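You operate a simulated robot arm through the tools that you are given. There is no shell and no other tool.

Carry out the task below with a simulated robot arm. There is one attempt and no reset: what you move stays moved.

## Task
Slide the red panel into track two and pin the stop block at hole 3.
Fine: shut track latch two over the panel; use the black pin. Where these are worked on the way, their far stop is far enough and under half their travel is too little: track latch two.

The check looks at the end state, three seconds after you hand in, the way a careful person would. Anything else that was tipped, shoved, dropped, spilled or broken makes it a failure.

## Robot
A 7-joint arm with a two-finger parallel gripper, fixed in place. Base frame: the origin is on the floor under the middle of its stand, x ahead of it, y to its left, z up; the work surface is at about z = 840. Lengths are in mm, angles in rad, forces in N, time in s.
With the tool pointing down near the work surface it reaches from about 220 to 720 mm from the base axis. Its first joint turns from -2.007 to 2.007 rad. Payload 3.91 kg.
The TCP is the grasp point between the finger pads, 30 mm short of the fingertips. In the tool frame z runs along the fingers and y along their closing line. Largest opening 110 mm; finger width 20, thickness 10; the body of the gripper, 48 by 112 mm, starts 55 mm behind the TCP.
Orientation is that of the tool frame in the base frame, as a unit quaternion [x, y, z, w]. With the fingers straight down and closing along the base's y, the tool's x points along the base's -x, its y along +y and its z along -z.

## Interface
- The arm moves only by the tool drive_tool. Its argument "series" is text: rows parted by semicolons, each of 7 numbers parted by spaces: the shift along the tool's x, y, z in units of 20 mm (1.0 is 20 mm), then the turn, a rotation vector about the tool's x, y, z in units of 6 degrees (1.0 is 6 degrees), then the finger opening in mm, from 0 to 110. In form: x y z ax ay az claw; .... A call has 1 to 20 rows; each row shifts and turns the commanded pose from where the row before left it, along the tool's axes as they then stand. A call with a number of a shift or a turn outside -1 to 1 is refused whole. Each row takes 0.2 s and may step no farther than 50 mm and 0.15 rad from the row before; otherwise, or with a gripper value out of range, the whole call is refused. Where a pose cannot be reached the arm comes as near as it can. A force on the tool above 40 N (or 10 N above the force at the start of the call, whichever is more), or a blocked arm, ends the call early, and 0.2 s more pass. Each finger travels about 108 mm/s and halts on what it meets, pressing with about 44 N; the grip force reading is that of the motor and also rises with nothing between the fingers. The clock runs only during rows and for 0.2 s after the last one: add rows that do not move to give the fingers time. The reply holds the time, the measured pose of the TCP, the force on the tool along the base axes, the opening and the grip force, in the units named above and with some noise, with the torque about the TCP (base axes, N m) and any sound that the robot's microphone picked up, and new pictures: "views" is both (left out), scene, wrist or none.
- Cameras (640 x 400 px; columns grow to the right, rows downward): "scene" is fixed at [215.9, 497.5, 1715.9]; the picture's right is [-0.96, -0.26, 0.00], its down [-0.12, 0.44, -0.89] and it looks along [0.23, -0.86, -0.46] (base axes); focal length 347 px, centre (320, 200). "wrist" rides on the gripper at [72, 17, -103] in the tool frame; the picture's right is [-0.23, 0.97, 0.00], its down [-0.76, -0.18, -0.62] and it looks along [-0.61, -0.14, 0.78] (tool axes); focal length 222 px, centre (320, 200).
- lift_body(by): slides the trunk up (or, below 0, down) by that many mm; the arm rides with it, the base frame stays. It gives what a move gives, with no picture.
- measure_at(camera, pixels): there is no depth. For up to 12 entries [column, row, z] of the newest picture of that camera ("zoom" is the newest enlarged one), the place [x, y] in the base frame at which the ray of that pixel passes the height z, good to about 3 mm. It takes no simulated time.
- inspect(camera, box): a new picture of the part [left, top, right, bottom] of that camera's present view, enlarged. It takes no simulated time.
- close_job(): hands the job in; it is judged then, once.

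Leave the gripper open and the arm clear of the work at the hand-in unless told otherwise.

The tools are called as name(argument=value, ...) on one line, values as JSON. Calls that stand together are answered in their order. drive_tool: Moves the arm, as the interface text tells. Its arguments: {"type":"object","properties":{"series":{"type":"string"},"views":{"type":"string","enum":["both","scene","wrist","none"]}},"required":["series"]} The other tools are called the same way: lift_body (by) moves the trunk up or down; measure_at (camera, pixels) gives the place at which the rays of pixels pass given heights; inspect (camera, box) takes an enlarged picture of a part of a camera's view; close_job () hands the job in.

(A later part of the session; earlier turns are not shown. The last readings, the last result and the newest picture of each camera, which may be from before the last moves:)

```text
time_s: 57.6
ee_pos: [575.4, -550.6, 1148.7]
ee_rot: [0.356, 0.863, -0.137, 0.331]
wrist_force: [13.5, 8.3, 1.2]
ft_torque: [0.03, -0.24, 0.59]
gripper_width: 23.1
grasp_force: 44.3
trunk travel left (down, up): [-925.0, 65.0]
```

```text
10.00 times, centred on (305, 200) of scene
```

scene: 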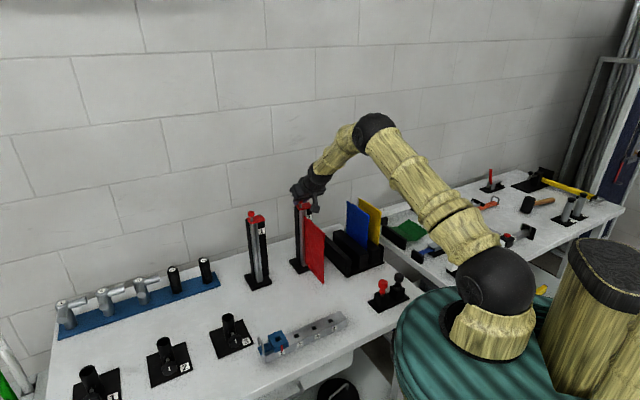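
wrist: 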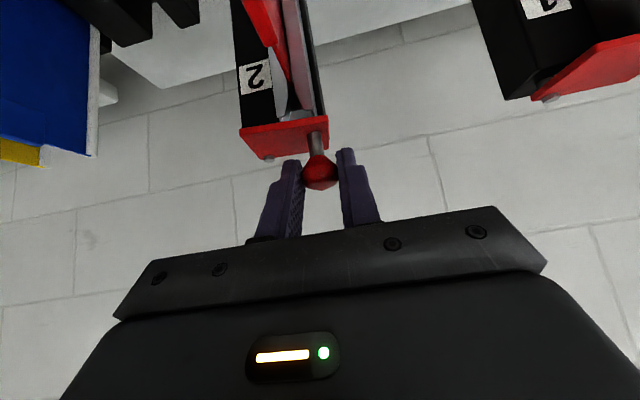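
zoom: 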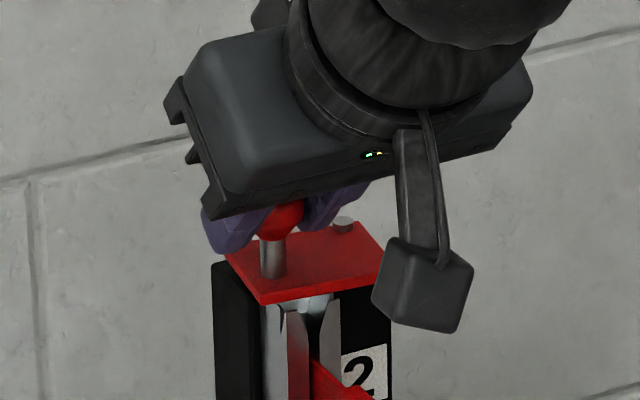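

Only a few degrees are left. Two more small steps toward the robot should reach the closed stop.

drive_tool(series="0.185 -0.06 -0.168 0 0 0 20;0.148 -0.06 -0.134 0 0 0 20;0 0 0 0 0 0 20", views="both")

inspect(camera="wrist", box=[220, 80, 420, 230])

inspect(camera="scene", box=[280, 180, 330, 220])

```text
time_s: 58.4
ee_pos: [568.6, -548.1, 1149.5]
ee_rot: [0.356, 0.862, -0.139, 0.332]
wrist_force: [27.7, -1.5, 1.5]
ft_torque: [-0.23, -0.58, 0.3]
gripper_width: 22.9
grasp_force: 44.9
trunk travel left (down, up): [-925.0, 65.0]
```

scene: 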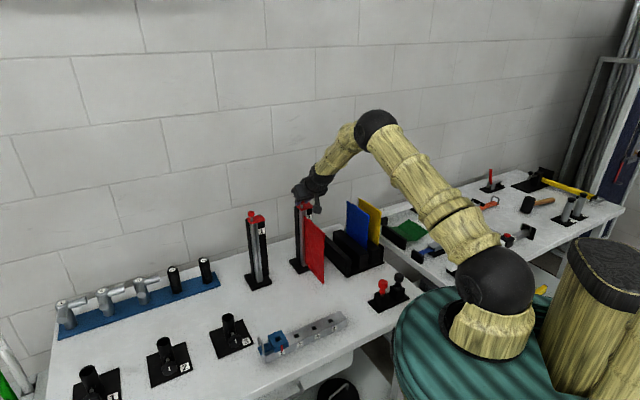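
wrist: 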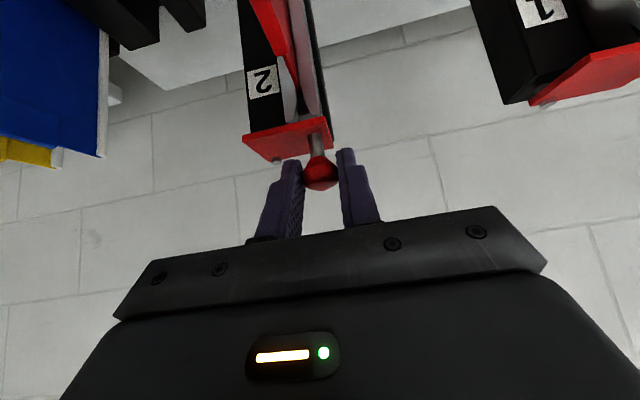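

```text
2.67 times, centred on (320, 155) of wrist
```

zoom: 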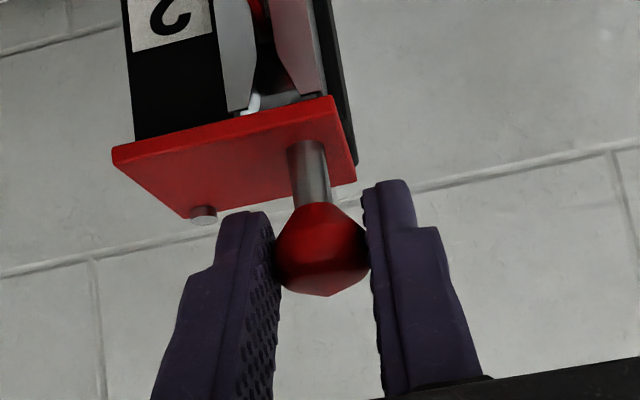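

```text
10.00 times, centred on (305, 200) of scene
```

zoom: 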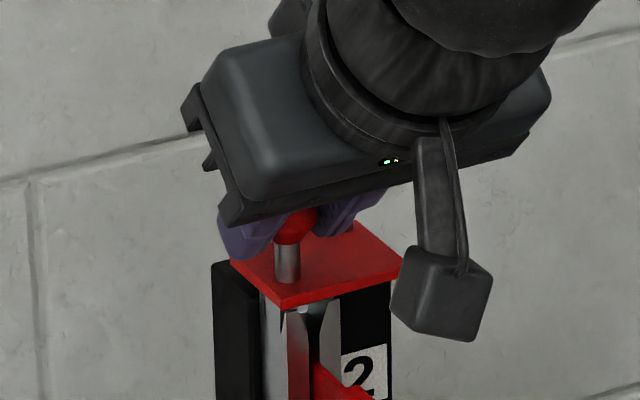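

The force pattern (28 N) and pose match the closed stop I felt at the start, and the plate covers the groove. I'll open and back straight out.

drive_tool(series="0 0 0 0 0 0 40;0 0 0 0 0 0 60;0 0 -0.5 0 0 0 60;0 0 -1 0 0 0 70;0 0 -1 0 0 0 80;0 0 -1 0 0 0 90;0 0 -1 0 0 0 90;0 0 -1 0 0 0 90;0 0 -1 0 0 0 90;0 0 0 0 0 0 90", views="both")

inspect(camera="scene", box=[285, 190, 325, 220])

inspect(camera="wrist", box=[240, 20, 400, 160])

```text
time_s: 60.6
ee_pos: [501.1, -487.3, 1247.0]
ee_rot: [0.357, 0.863, -0.137, 0.331]
wrist_force: [0.8, -0.1, -0.6]
ft_torque: [-0.03, 0.0, -0.01]
gripper_width: 89.8
grasp_force: 0.0
trunk travel left (down, up): [-925.0, 65.0]
```

scene: 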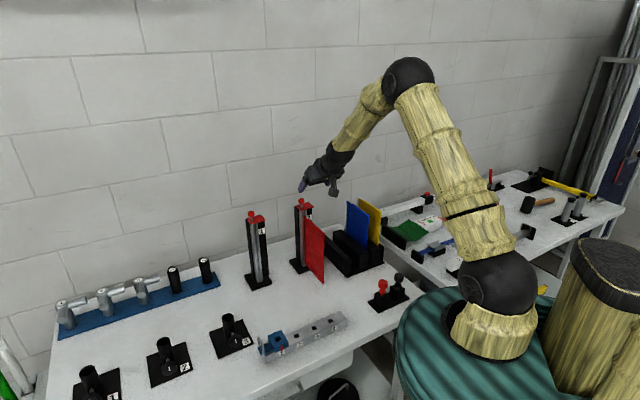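
wrist: 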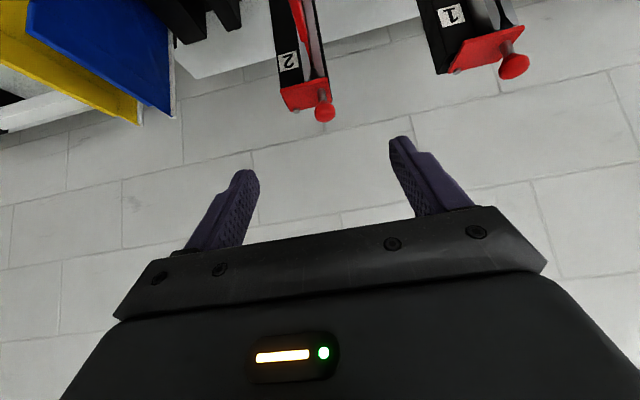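

```text
13.33 times, centred on (305, 205) of scene
```

zoom: 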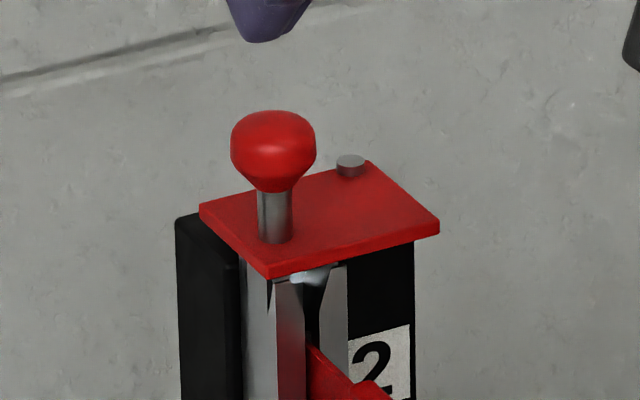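

```text
2.86 times, centred on (320, 90) of wrist
```

zoom: 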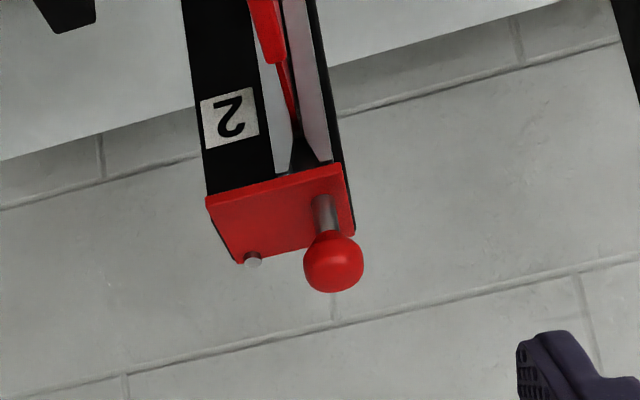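

The latch now looks just as it did closed at the start, over the seated red panel. Next is the stop block: I'll bring the tool upright and fly to a hover looking at the block on the rail.

drive_tool(series="0 0 0 0 1 0 90;0 0 0 0 1 0 90;0 0 0 0 1 0 90;0 0 0 0 1 0 90;0 0 0 0 1 0 90;0 0 0 0 1 0 90;0 0 0 0 1 0 90;0 0 0 0 0 0 90", views="none")

drive_tool(series="0.995 0.823 0 0 0 0 90;0.995 0.823 0 0 0 0 90;0.995 0.823 0 0 0 0 90;0.995 0.823 0.4 0 0 0 90;0.995 0.823 0.6 0 0 0 90;0.995 0.823 0.6 0 0 0 90;0.995 0.823 0.6 0 0 0 90;0.995 0.823 0.6 0 0 0 90;0.995 0.823 0.7 0 0 0 90;0.995 0.823 0.7 0 0 0 90;0.995 0.823 0.7 0 0 0 90;0.995 0.823 0.7 0 0 0 90;0.995 0.823 0.7 0 0 0 90;0.995 0.823 0.7 0 0 0 90;0.995 0.823 0.7 0 0 0 90;0 0 0 0 0 0 90", views="both")

```text
time_s: 62.4
ee_pos: [501.8, -485.2, 1247.3]
ee_rot: [0.383, 0.924, 0.0, -0.001]
wrist_force: [0.6, -0.7, 0.1]
ft_torque: [-0.04, -0.01, -0.01]
gripper_width: 90.1
grasp_force: 0.1
trunk travel left (down, up): [-925.0, 65.0]
```

```text
time_s: 65.8
ee_pos: [464.7, -101.2, 1092.0]
ee_rot: [0.382, 0.924, -0.001, 0.0]
wrist_force: [-0.3, -0.7, 0.0]
ft_torque: [0.0, -0.01, -0.01]
gripper_width: 90.0
grasp_force: 0.0
trunk travel left (down, up): [-925.0, 65.0]
```

scene: 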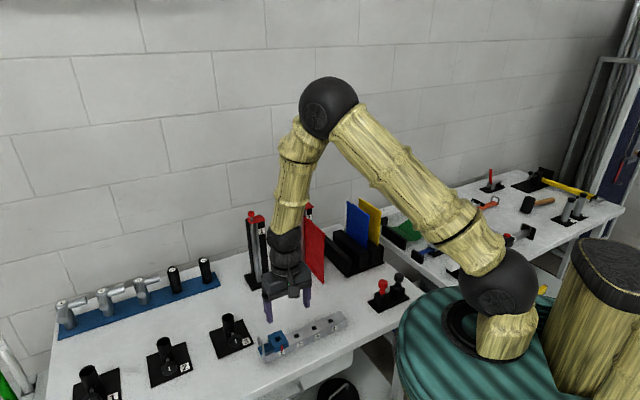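
wrist: 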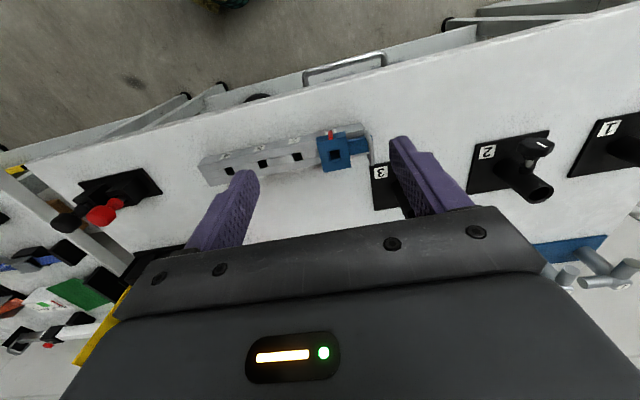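

I see the rail and the blue block at about (335,152) in the wrist view. I'll enlarge it.

inspect(camera="wrist", box=[295, 110, 385, 185])

inspect(camera="wrist", box=[190, 110, 390, 200])

inspect(camera="wrist", box=[40, 150, 170, 250])

```text
5.33 times, centred on (340, 148) of wrist
```

zoom: 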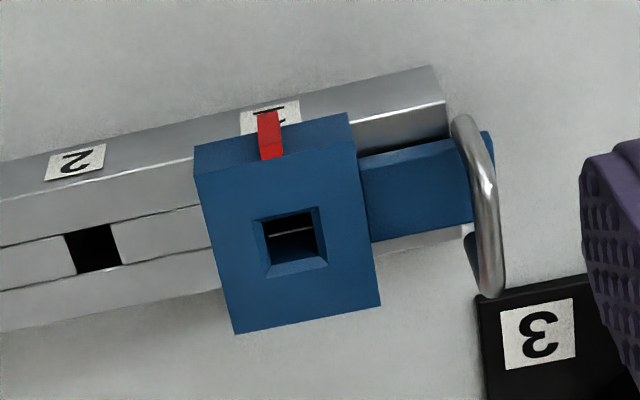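

```text
3.20 times, centred on (290, 155) of wrist
```

zoom: 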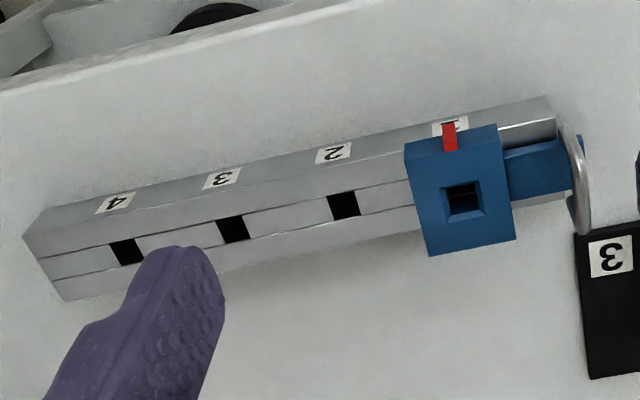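

```text
4.00 times, centred on (105, 200) of wrist
```

zoom: 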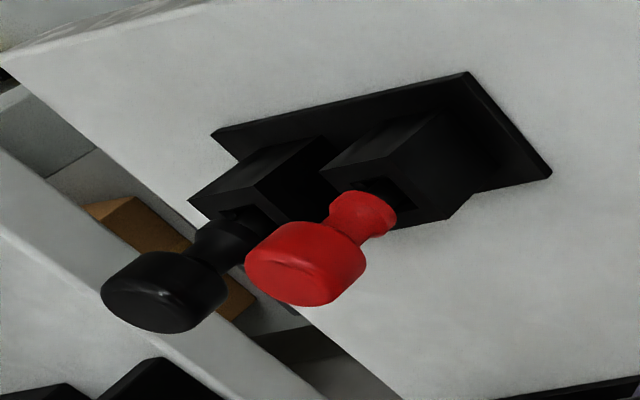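

The block has a chamfered square hole and a pointer at 1, and the pins have round heads. I'll triangulate the hole positions and heights with both views.

measure_at(camera="wrist", pixels=[[297.5, 156.6, 865], [297.5, 156.6, 885], [262.5, 164.1, 865], [262.5, 164.1, 885], [229.4, 170.9, 865], [229.4, 170.9, 885], [335.3, 155, 885], [335.3, 155, 905], [310.4, 167.5, 885], [351, 159.7, 885]])

measure_at(camera="scene", pixels=[[296.6, 336.06, 865], [296.6, 336.06, 885], [314.26, 328.0, 865], [314.26, 328.0, 885], [330.8, 320.7, 865], [330.8, 320.7, 885], [278.05, 338.9, 885], [278.05, 338.9, 905]])

```text
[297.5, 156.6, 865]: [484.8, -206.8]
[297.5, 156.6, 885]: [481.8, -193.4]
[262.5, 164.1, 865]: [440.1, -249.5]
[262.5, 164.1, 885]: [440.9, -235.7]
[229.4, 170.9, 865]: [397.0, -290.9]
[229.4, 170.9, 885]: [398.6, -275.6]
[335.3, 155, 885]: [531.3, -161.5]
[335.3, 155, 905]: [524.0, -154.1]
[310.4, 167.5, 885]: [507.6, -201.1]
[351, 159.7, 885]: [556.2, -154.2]
```

```text
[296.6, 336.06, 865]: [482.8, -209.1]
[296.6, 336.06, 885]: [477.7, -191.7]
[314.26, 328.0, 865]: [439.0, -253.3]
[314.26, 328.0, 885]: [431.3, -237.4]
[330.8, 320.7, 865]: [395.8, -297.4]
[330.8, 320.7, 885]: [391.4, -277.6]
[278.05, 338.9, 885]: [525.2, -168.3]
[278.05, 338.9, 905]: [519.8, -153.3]
```

I'll refine the rail height from its end corners in a tight scene zoom.

inspect(camera="scene", box=[250, 320, 300, 360])

inspect(camera="scene", box=[305, 300, 355, 340])

```text
10.00 times, centred on (275, 340) of scene
```

zoom: 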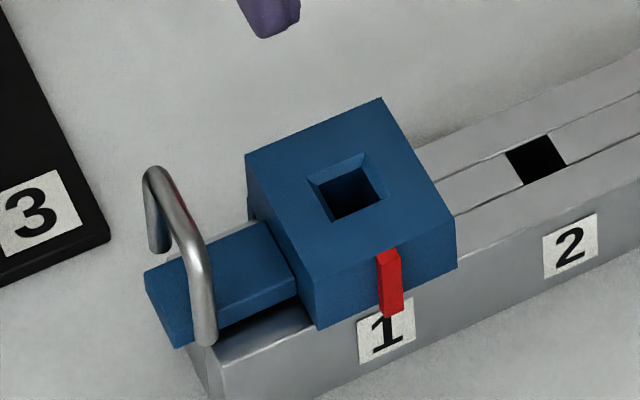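

```text
10.00 times, centred on (330, 320) of scene
```

zoom: 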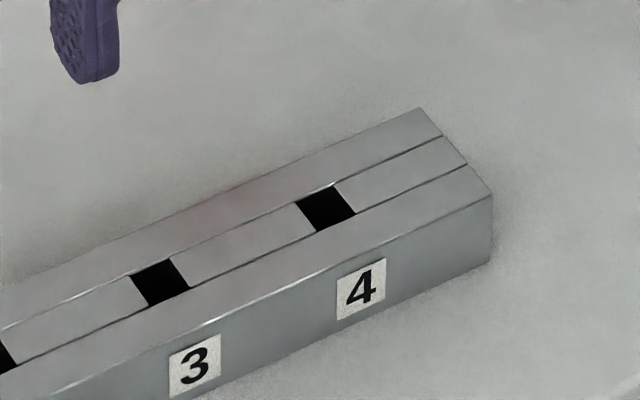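

The rail top is at about z=865 and the holes are about 61 mm apart along -e1. The handle loop at the block's outer end suits gripping, so I'll measure it along with the block outline.

measure_at(camera="wrist", pixels=[[366.6, 132.6, 895], [371.9, 165.8, 895], [316.5, 138, 890], [345.6, 132.2, 890], [324, 172.9, 890], [351.4, 167.7, 890], [334.9, 155.5, 890], [361, 148, 875]])

measure_at(camera="scene", pixels=[[263.5, 347.0, 895], [258.2, 337.5, 895], [263.8, 353.0, 875], [281.1, 329.8, 890], [267.6, 335.5, 890], [288.6, 340.8, 890], [273, 347, 890], [277.9, 339.0, 890]])

```text
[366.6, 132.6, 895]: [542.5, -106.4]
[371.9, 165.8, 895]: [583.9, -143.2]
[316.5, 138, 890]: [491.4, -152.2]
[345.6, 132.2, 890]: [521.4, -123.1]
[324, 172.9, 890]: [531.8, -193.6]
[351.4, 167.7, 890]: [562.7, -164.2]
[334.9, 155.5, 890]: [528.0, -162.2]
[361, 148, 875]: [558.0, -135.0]
```

```text
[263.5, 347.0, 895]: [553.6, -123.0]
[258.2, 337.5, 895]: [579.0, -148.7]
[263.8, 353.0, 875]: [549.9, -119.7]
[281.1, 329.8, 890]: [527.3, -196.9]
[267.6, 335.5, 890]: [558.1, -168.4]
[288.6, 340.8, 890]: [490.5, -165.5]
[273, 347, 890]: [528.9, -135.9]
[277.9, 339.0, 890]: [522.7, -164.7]
```

The handle bar runs at e1≈307, e2 from -514 to -459. I'll hover about 95 mm above it for a closer look.

drive_tool(series="-0.858 0.5 1 0 0 0 60;-0.858 0.5 1 0 0 0 60;-0.858 0.5 1 0 0 0 60;-0.858 0.5 1 0 0 0 60;-0.858 0.5 1 0 0 0 60;0 0 0 0 0 0 60", views="both")

inspect(camera="wrist", box=[220, 80, 420, 220])

inspect(camera="scene", box=[240, 300, 310, 360])

```text
time_s: 67.2
ee_pos: [562.4, -127.2, 991.2]
ee_rot: [0.383, 0.924, -0.001, 0.001]
wrist_force: [-0.8, 0.6, 0.1]
ft_torque: [0.01, -0.05, -0.01]
gripper_width: 60.2
grasp_force: 0.2
trunk travel left (down, up): [-925.0, 65.0]
```

scene: 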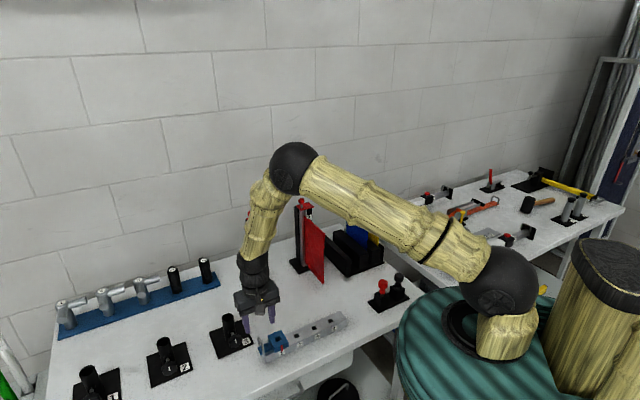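
wrist: 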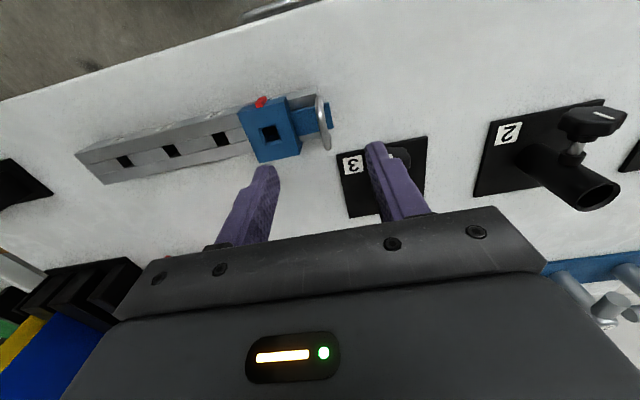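

```text
2.86 times, centred on (320, 150) of wrist
```

zoom: 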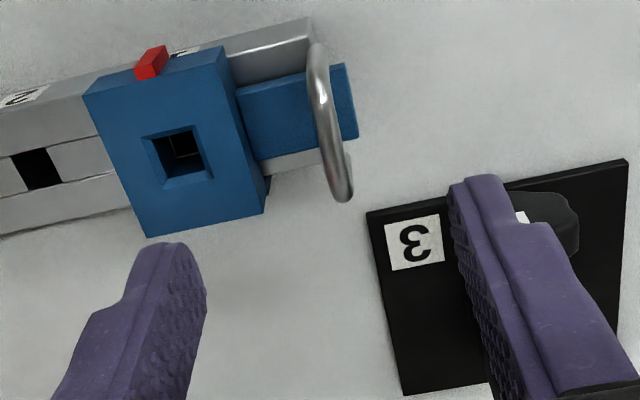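

```text
6.67 times, centred on (275, 330) of scene
```

zoom: 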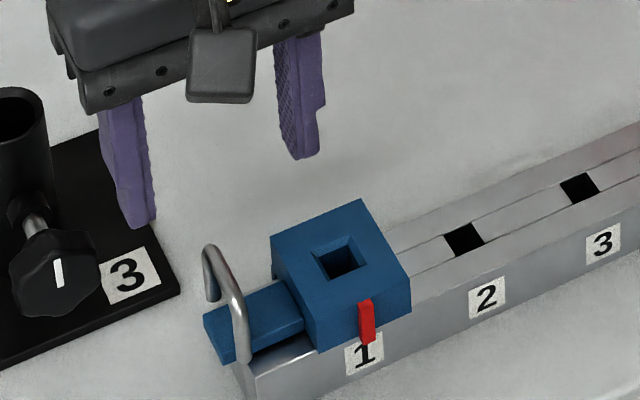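

Fixture 3 stands near the handle, so I need its location and height to make sure the gripper clears it.

measure_at(camera="scene", pixels=[[233, 340, 845], [229.3, 316, 900], [229.3, 316, 930], [236.5, 338, 880], [254, 345, 845], [235, 325, 880]])

inspect(camera="scene", box=[195, 290, 295, 370])

inspect(camera="wrist", box=[260, 80, 400, 220])

```text
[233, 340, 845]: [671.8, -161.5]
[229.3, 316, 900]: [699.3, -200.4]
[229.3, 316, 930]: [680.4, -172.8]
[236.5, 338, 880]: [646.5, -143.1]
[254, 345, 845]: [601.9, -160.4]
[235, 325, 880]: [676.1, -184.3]
```

```text
5.00 times, centred on (245, 330) of scene
```

zoom: 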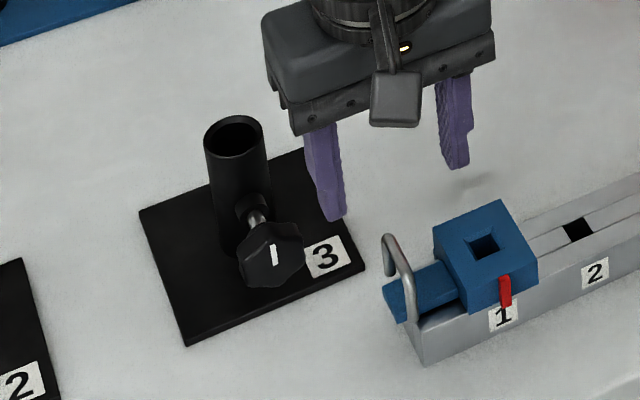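

```text
2.86 times, centred on (330, 150) of wrist
```

zoom: 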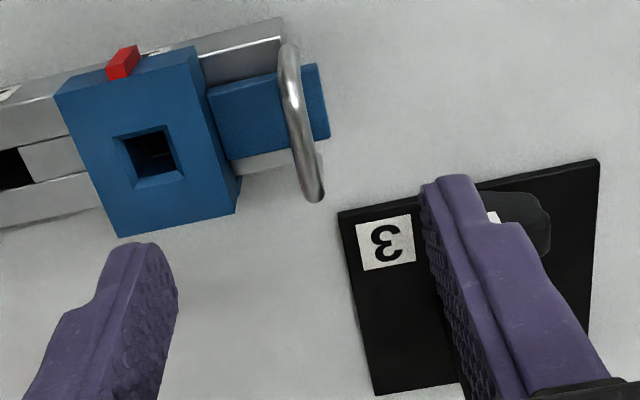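

measure_at(camera="scene", pixels=[[262.8, 343, 885], [262.8, 343, 905], [258.2, 337.6, 885], [258.2, 337.6, 905], [281.3, 330.0, 880], [281.3, 330.0, 900]])

measure_at(camera="wrist", pixels=[[318.8, 99, 885], [318.8, 99, 905], [328, 147, 885], [328, 147, 905], [258.5, 180.5, 880], [258.5, 180.5, 900]])

```text
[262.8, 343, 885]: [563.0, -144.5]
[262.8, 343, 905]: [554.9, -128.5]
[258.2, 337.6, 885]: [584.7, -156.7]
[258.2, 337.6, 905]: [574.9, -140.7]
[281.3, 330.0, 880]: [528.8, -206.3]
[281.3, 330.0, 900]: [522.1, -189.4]
```

```text
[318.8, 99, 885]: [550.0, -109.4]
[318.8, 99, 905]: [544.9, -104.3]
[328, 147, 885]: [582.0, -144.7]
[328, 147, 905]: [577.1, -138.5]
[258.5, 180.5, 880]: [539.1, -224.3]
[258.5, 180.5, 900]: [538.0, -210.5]
```

The handle bar is at about e1=312 with its top near z≈907. I'll narrow the fingers to 26 mm, trim 4 mm sideways, and come down to just above the bar.

drive_tool(series="0.04 0.11 0.6 0 0 0 40;0.04 0.11 0.6 0 0 0 26;0 0 0.6 0 0 0 26;0 0 0.5 0 0 0 26;0 0 0 0 0 0 26", views="both")

inspect(camera="wrist", box=[240, 90, 400, 220])

inspect(camera="scene", box=[240, 310, 300, 360])

```text
time_s: 68.4
ee_pos: [565.2, -121.2, 945.3]
ee_rot: [0.383, 0.924, 0.0, 0.0]
wrist_force: [-0.6, 0.5, 0.0]
ft_torque: [0.01, 0.01, 0.0]
gripper_width: 26.4
grasp_force: 0.1
trunk travel left (down, up): [-925.0, 65.0]
```

scene: 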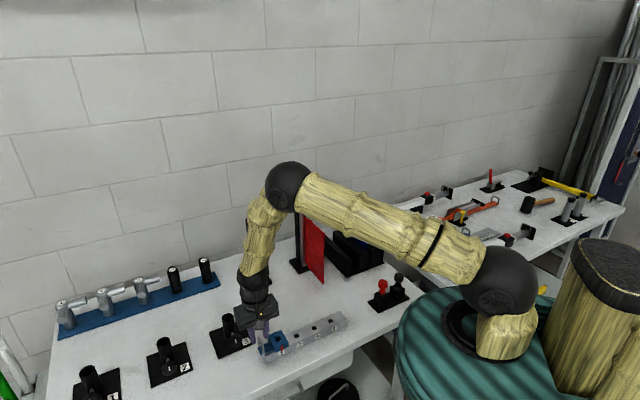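
wrist: 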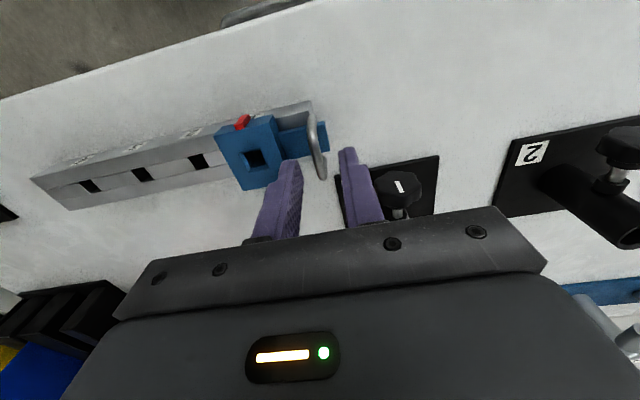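

```text
3.08 times, centred on (320, 155) of wrist
```

zoom: 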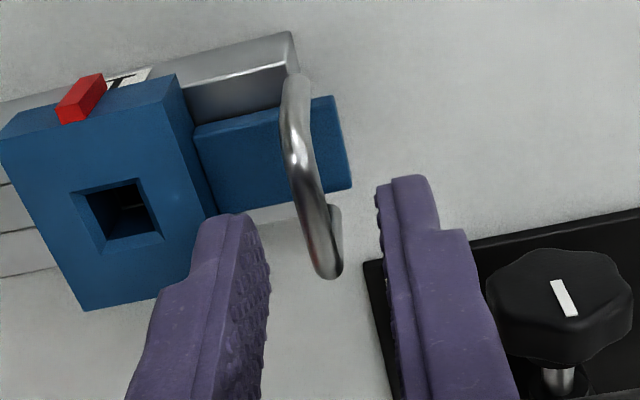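

```text
8.00 times, centred on (270, 335) of scene
```

zoom: 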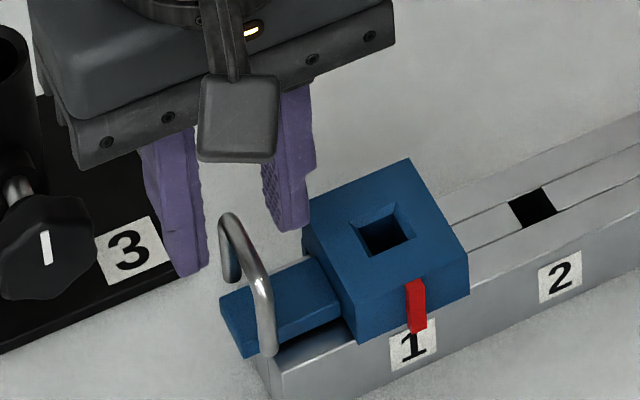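

The bar is centred between the fingers sideways and about 7 mm toward the robot from the TCP. I'll shift 6 mm, lower 22 mm over the bar, and close.

drive_tool(series="0.3 0 0.3 0 0 0 26;0 0 0.4 0 0 0 26;0 0 0.4 0 0 0 26;0 0 0 0 0 0 14;0 0 0 0 0 0 0;0 0 0 0 0 0 0", views="both")

inspect(camera="wrist", box=[240, 90, 400, 220])

inspect(camera="scene", box=[240, 310, 300, 360])

```text
time_s: 69.8
ee_pos: [559.5, -117.6, 923.7]
ee_rot: [0.384, 0.923, 0.0, -0.001]
wrist_force: [-3.1, -1.4, -2.1]
ft_torque: [-0.2, -0.16, 0.06]
gripper_width: 6.3
grasp_force: 44.7
trunk travel left (down, up): [-925.0, 65.0]
```

scene: 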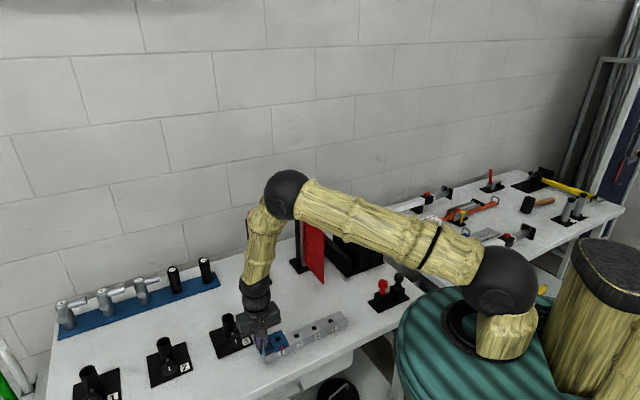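
wrist: 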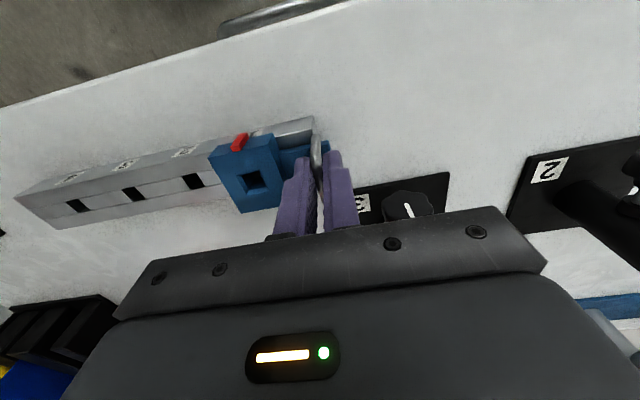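

```text
3.08 times, centred on (320, 155) of wrist
```

zoom: 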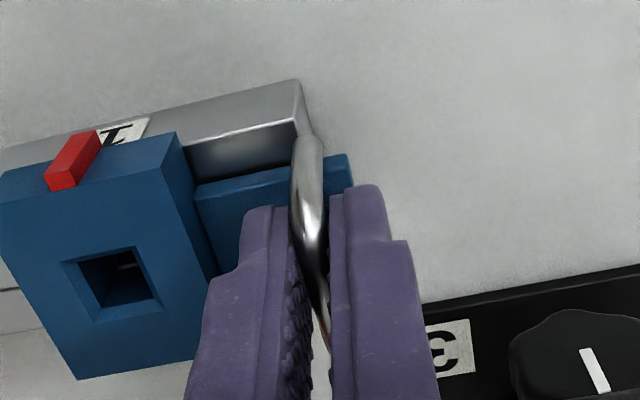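

```text
8.00 times, centred on (270, 335) of scene
```

zoom: 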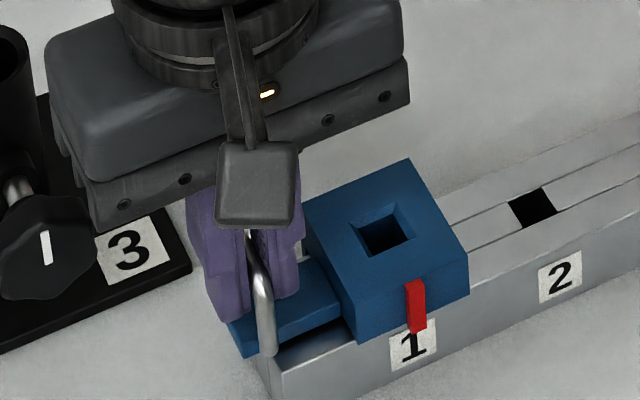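

The handle is gripped (6.3 mm). I'll slide 20 mm along the rail toward hole 2 and check the force.

drive_tool(series="0 -0.25 0 0 0 0 0;0 -0.5 0 0 0 0 0;0 -0.25 0 0 0 0 0;0 0 0 0 0 0 0", views="both")

inspect(camera="scene", box=[240, 300, 340, 360])

```text
time_s: 70.8
ee_pos: [544.9, -132.2, 924.0]
ee_rot: [0.383, 0.924, -0.001, -0.002]
wrist_force: [-1.8, 4.5, -9.6]
ft_torque: [-0.21, -0.28, 0.05]
gripper_width: 6.2
grasp_force: 45.0
trunk travel left (down, up): [-925.0, 65.0]
```

scene: 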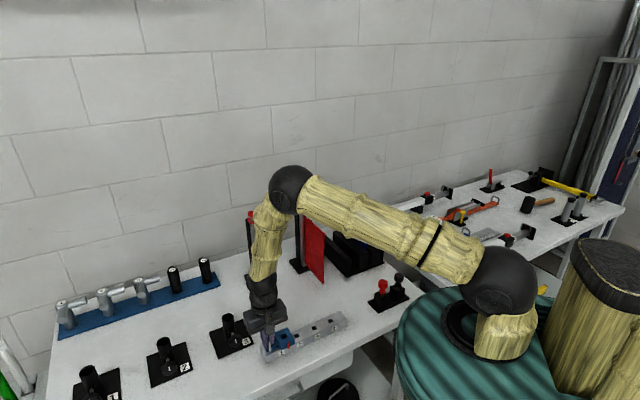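
wrist: 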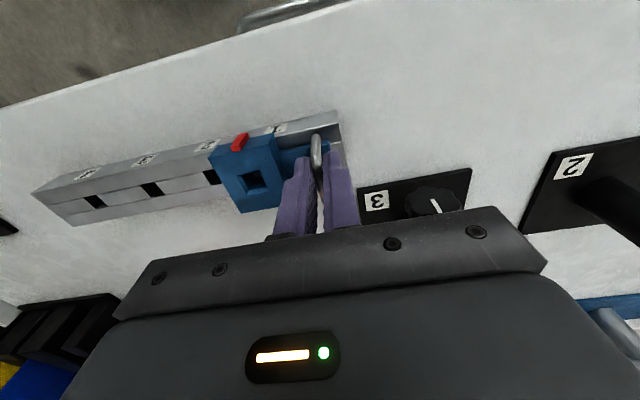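

```text
6.40 times, centred on (290, 330) of scene
```

zoom: 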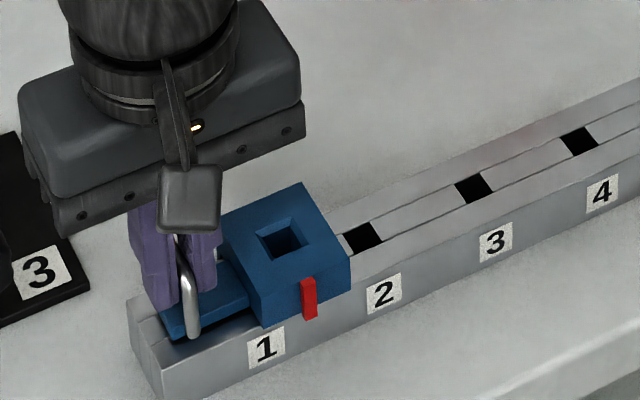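

The block slides freely. I'll go another 80 mm toward hole 3.

drive_tool(series="0 -0.5 0.03 0 0 0 0;0 -0.5 0 0 0 0 0;0 -0.5 0 0 0 0 0;0 -0.5 0 0 0 0 0;0 -0.5 0 0 0 0 0;0 -0.5 0 0 0 0 0;0 -0.5 0 0 0 0 0;0 -0.5 0 0 0 0 0;0 0 0 0 0 0 0", views="both")

inspect(camera="scene", box=[260, 290, 360, 350])

inspect(camera="wrist", box=[180, 100, 360, 230])

```text
time_s: 72.8
ee_pos: [488.5, -187.5, 924.3]
ee_rot: [0.383, 0.924, 0.0, 0.0]
wrist_force: [-3.2, 3.0, -2.6]
ft_torque: [-0.08, -0.07, 0.11]
gripper_width: 6.5
grasp_force: 45.2
trunk travel left (down, up): [-925.0, 65.0]
```

scene: 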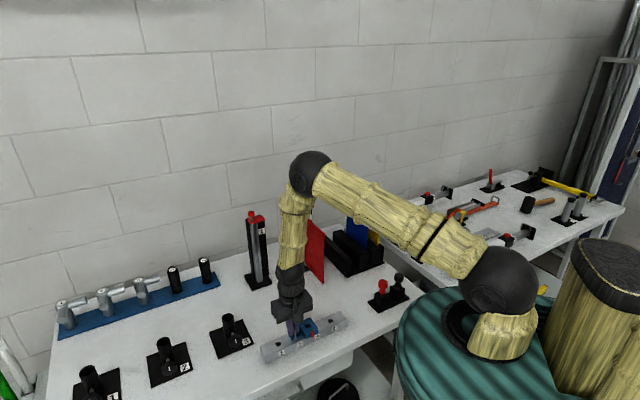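
wrist: 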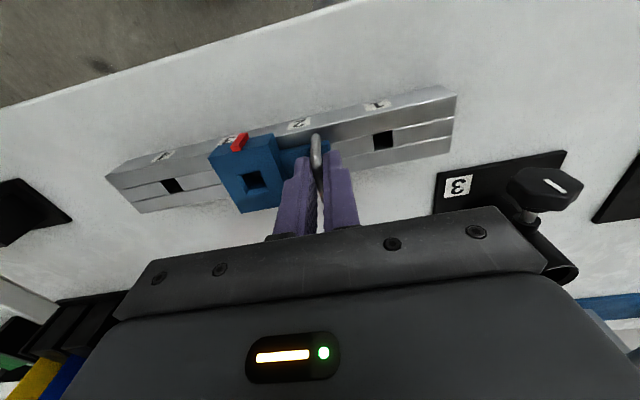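

```text
6.40 times, centred on (310, 320) of scene
```

zoom: 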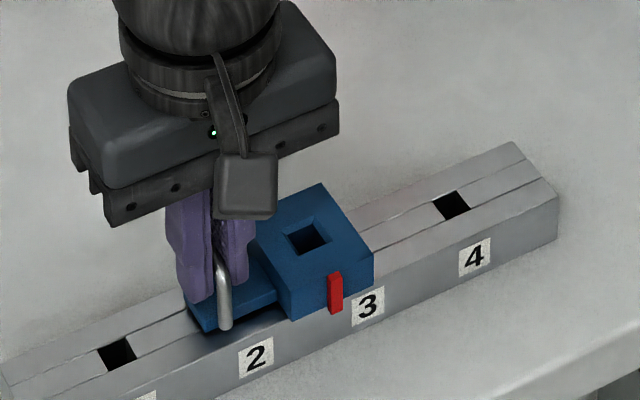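

```text
3.08 times, centred on (270, 165) of wrist
```

zoom: 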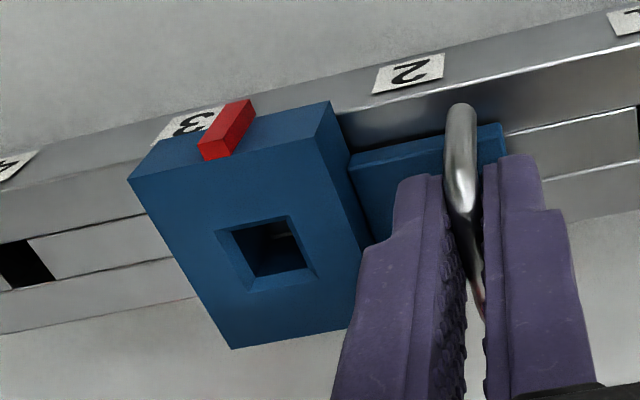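

Hole 1 is now uncovered. I'll measure holes 1 and 4 in this view for the exact spacing.

measure_at(camera="scene", pixels=[[278.3, 344.06, 865], [330.5, 320.9, 865], [278.3, 344.06, 865], [330.5, 320.9, 865], [308.0, 325.6, 892], [308.0, 325.6, 892]])

measure_at(camera="wrist", pixels=[[383.5, 139.5, 865], [172.0, 185.5, 865], [383.5, 139.5, 865], [172.0, 185.5, 865], [256.5, 180, 890], [256.5, 180, 890]])

```text
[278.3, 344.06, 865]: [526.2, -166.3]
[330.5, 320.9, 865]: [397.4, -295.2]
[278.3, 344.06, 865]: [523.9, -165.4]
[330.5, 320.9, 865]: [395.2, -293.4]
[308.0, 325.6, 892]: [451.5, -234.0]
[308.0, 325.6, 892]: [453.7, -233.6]
```

```text
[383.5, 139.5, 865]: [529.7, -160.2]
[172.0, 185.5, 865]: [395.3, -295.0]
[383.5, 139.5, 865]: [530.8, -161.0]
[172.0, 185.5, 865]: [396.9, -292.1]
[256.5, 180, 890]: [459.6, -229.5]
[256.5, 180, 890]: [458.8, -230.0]
```

The spacing is about 60–61 mm and I've slid 99.6 mm, so about 20.5 mm more. I'll do 20 mm and compare the pointer with label 3.

drive_tool(series="0 -0.5 0 0 0 0 0;0 -0.5 0 0 0 0 0;0 0 0 0 0 0 0;0 0 0 0 0 0 0", views="both")

inspect(camera="scene", box=[290, 305, 340, 345])

inspect(camera="wrist", box=[200, 120, 320, 220])

```text
time_s: 73.8
ee_pos: [474.9, -201.6, 924.0]
ee_rot: [0.382, 0.924, 0.0, 0.001]
wrist_force: [-4.8, 0.0, 4.7]
ft_torque: [0.15, 0.16, 0.02]
gripper_width: 6.3
grasp_force: 45.0
trunk travel left (down, up): [-925.0, 65.0]
```

scene: 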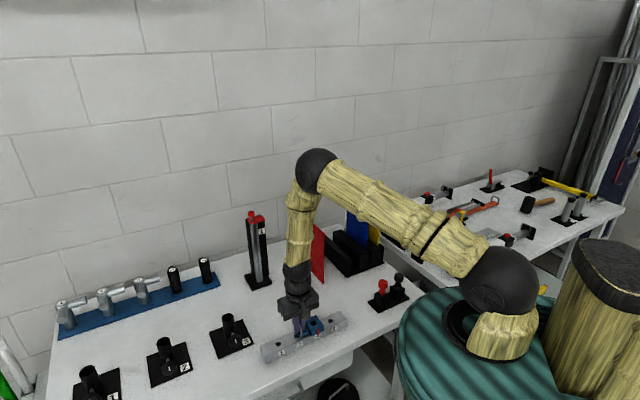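
wrist: 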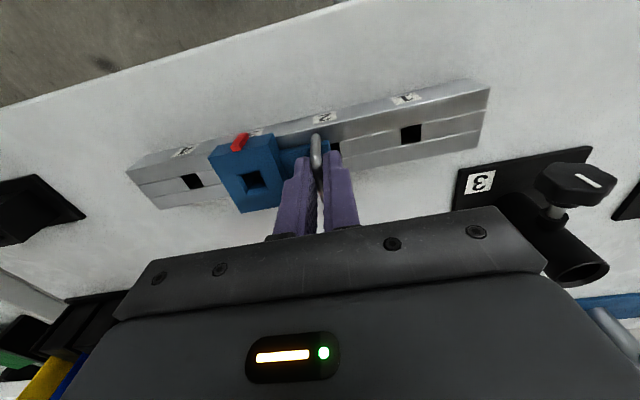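

```text
10.00 times, centred on (315, 325) of scene
```

zoom: 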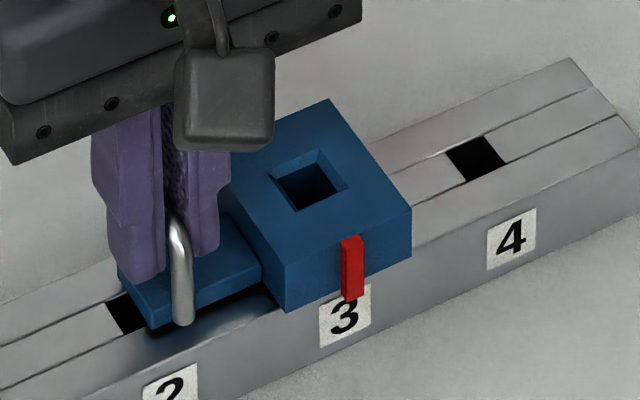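

```text
4.00 times, centred on (260, 170) of wrist
```

zoom: 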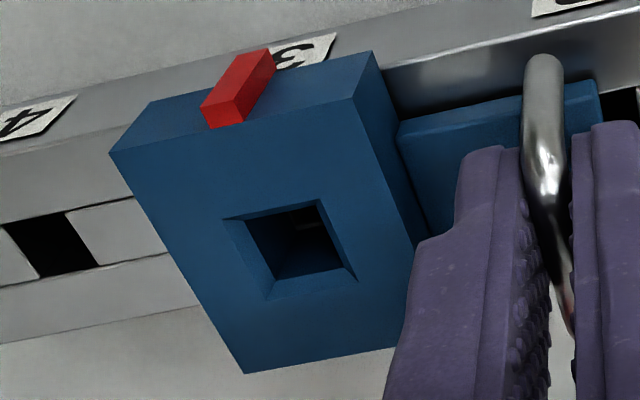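

By the hole-centre comparison the block is within about a millimetre of hole 3, perhaps slightly past it. I'll zoom tightly into the block hole from both cameras to see the rail hole beneath.

inspect(camera="scene", box=[308, 318, 320, 328])

inspect(camera="wrist", box=[240, 165, 275, 195])

inspect(camera="scene", box=[310, 322, 330, 342])

```text
16.00 times, centred on (314, 323) of scene
```

zoom: 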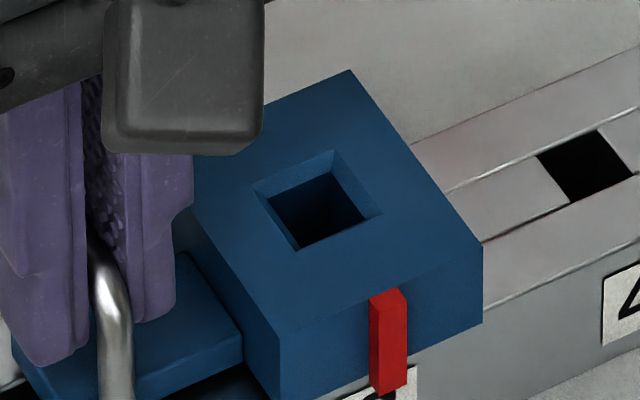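

```text
13.33 times, centred on (258, 180) of wrist
```

zoom: 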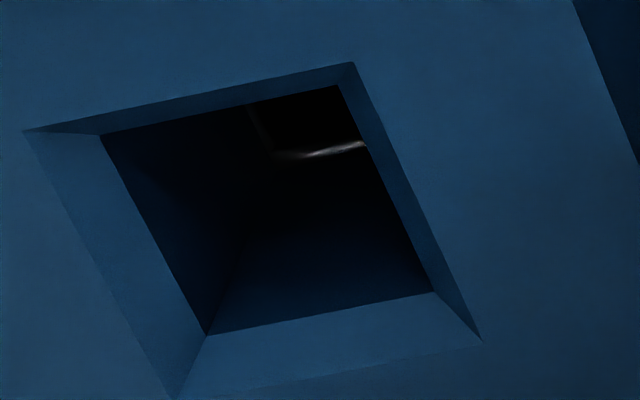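

```text
16.00 times, centred on (320, 332) of scene
```

zoom: 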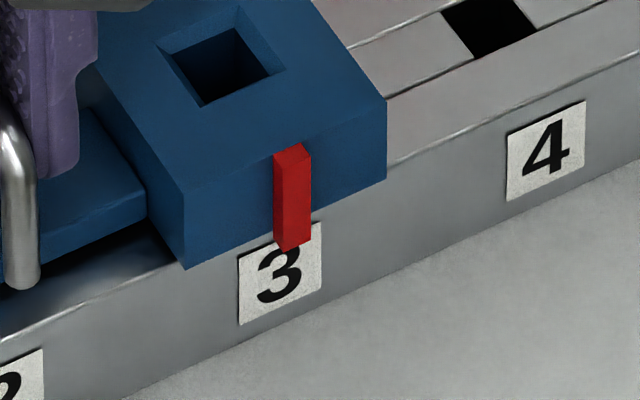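

The rail hole's corner lies straight below the block hole's corner (within about half a millimetre), so the block is lined up with hole 3. I'll let go of the handle and rise.

drive_tool(series="0 0 0 0 0 0 12;0 0 0 0 0 0 22;0 0 0 0 0 0 22;0 0 -0.5 0 0 0 22;0 0 -1 0 0 0 22;0 0 -1 0 0 0 22;0 0 -1 0 0 0 40;0 0 -1 0 0 0 60;0 0 0 0 0 0 60", views="both")

inspect(camera="scene", box=[290, 305, 340, 345])

inspect(camera="wrist", box=[200, 80, 360, 200])

```text
time_s: 75.8
ee_pos: [475.9, -202.5, 1014.4]
ee_rot: [0.383, 0.924, 0.0, -0.001]
wrist_force: [0.4, -0.1, -0.2]
ft_torque: [-0.01, -0.04, 0.0]
gripper_width: 59.8
grasp_force: 0.1
trunk travel left (down, up): [-925.0, 65.0]
```

scene: 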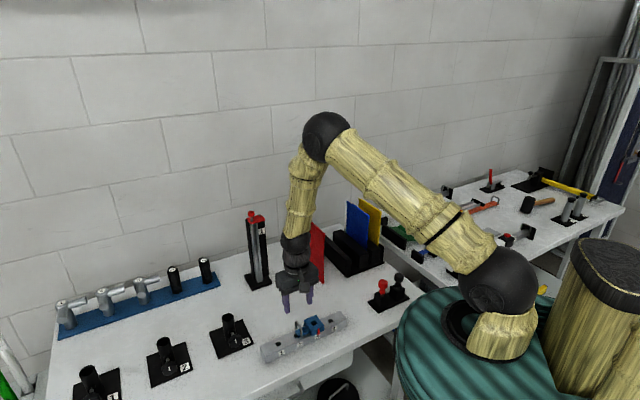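
wrist: 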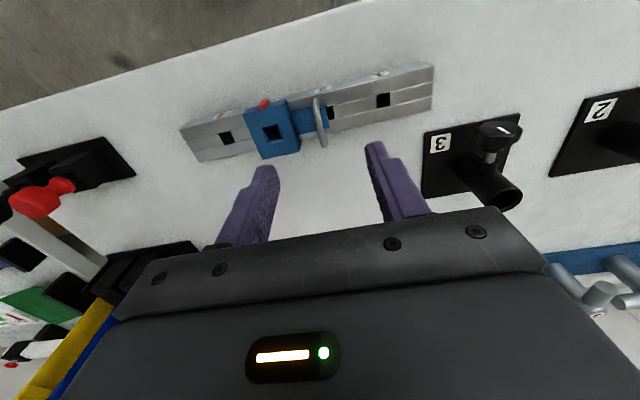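

```text
10.00 times, centred on (315, 325) of scene
```

zoom: 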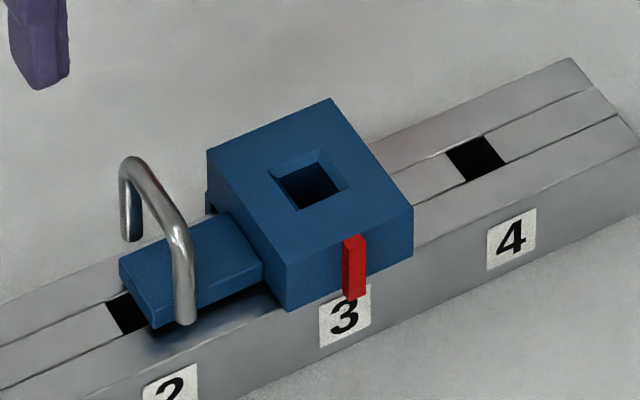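

```text
3.33 times, centred on (280, 140) of wrist
```

zoom: 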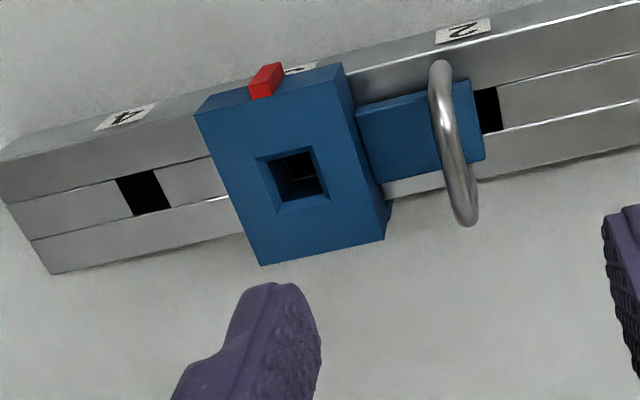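

The block stays put. I'll look into the hole once more from here, then examine the pins.

inspect(camera="wrist", box=[258, 115, 288, 145])

inspect(camera="scene", box=[365, 265, 415, 315])

```text
13.33 times, centred on (273, 130) of wrist
```

zoom: 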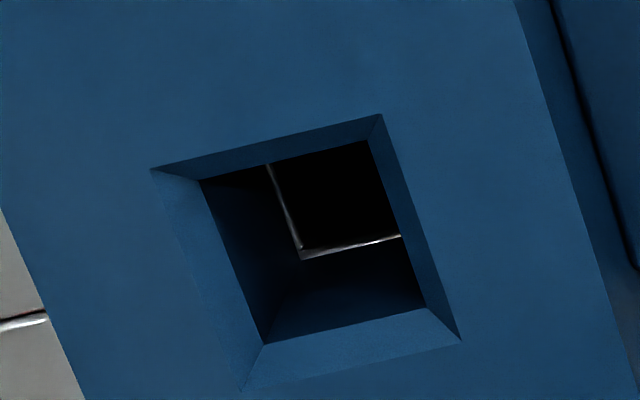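

```text
8.00 times, centred on (390, 290) of scene
```

zoom: 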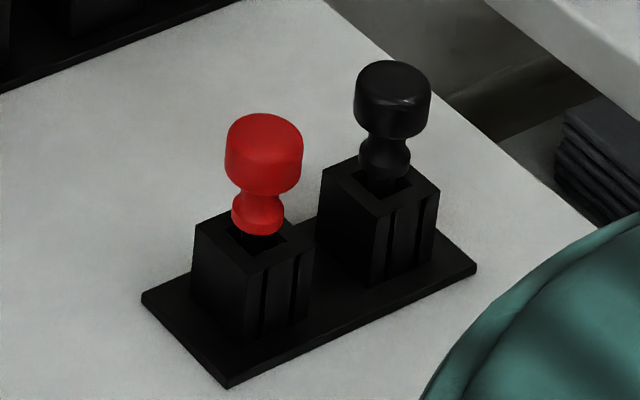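

The rail hole shows directly beneath the block hole. Now for the black pin: I'll move across to a hover near the pin rack, staying well above the table.

drive_tool(series="0 0 -1 0 0 0 60;0.15 -0.99 -0.6 0 0 0 60;0.15 -0.99 -0.6 0 0 0 60;0.15 -0.99 0 0 0 0 60;0.15 -0.99 0 0 0 0 60;0.15 -0.99 0 0 0 0 60;0.15 -0.99 0 0 0 0 60;0.15 -0.99 0 0 0 0 60;0.15 -0.99 0 0 0 0 60;0.15 -0.99 0 0 0 0 60;0.15 -0.99 0 0 0 0 60;0.15 -0.99 0 0 0 0 60;0.15 -0.99 0 0 0 0 60;0.15 -0.99 0 0 0 0 60;0.15 -0.99 0 0 0 0 60;0.15 -0.99 0 0 0 0 60;0.15 -0.99 0 0 0 0 60;0.15 -0.99 0 0 0 0 60;0.15 -0.99 0 0 0 0 60;0 0 0 0 0 0 60", views="both")

inspect(camera="wrist", box=[220, 80, 420, 220])

```text
time_s: 80.0
ee_pos: [184.5, -416.7, 1057.1]
ee_rot: [0.382, 0.924, 0.0, 0.001]
wrist_force: [0.3, -0.4, 0.7]
ft_torque: [0.01, 0.04, 0.02]
gripper_width: 59.7
grasp_force: 0.1
trunk travel left (down, up): [-925.0, 65.0]
```

scene: 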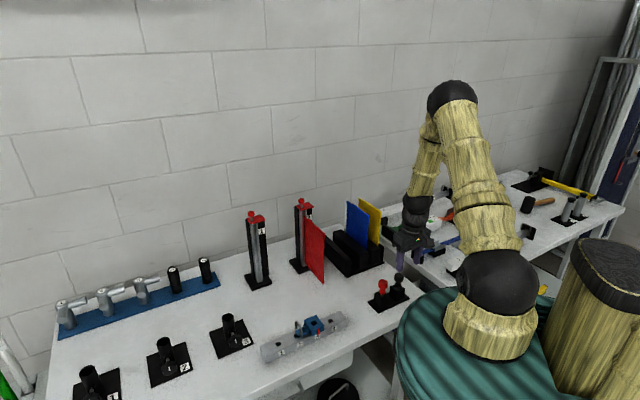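
wrist: 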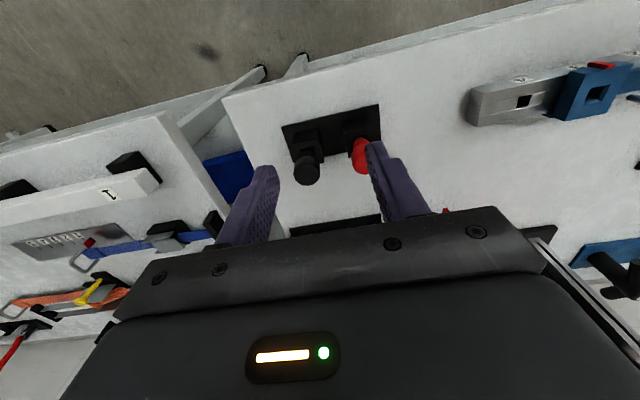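

```text
2.86 times, centred on (320, 150) of wrist
```

zoom: 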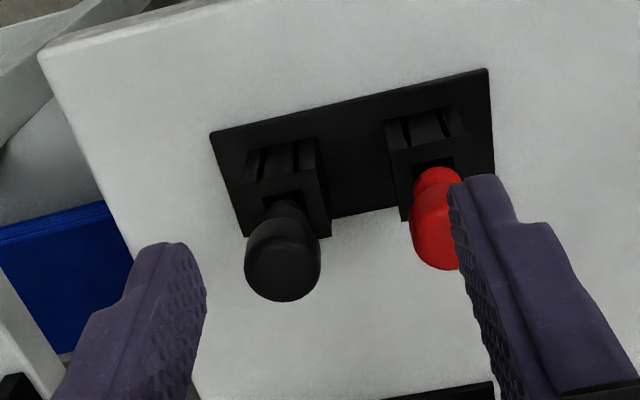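

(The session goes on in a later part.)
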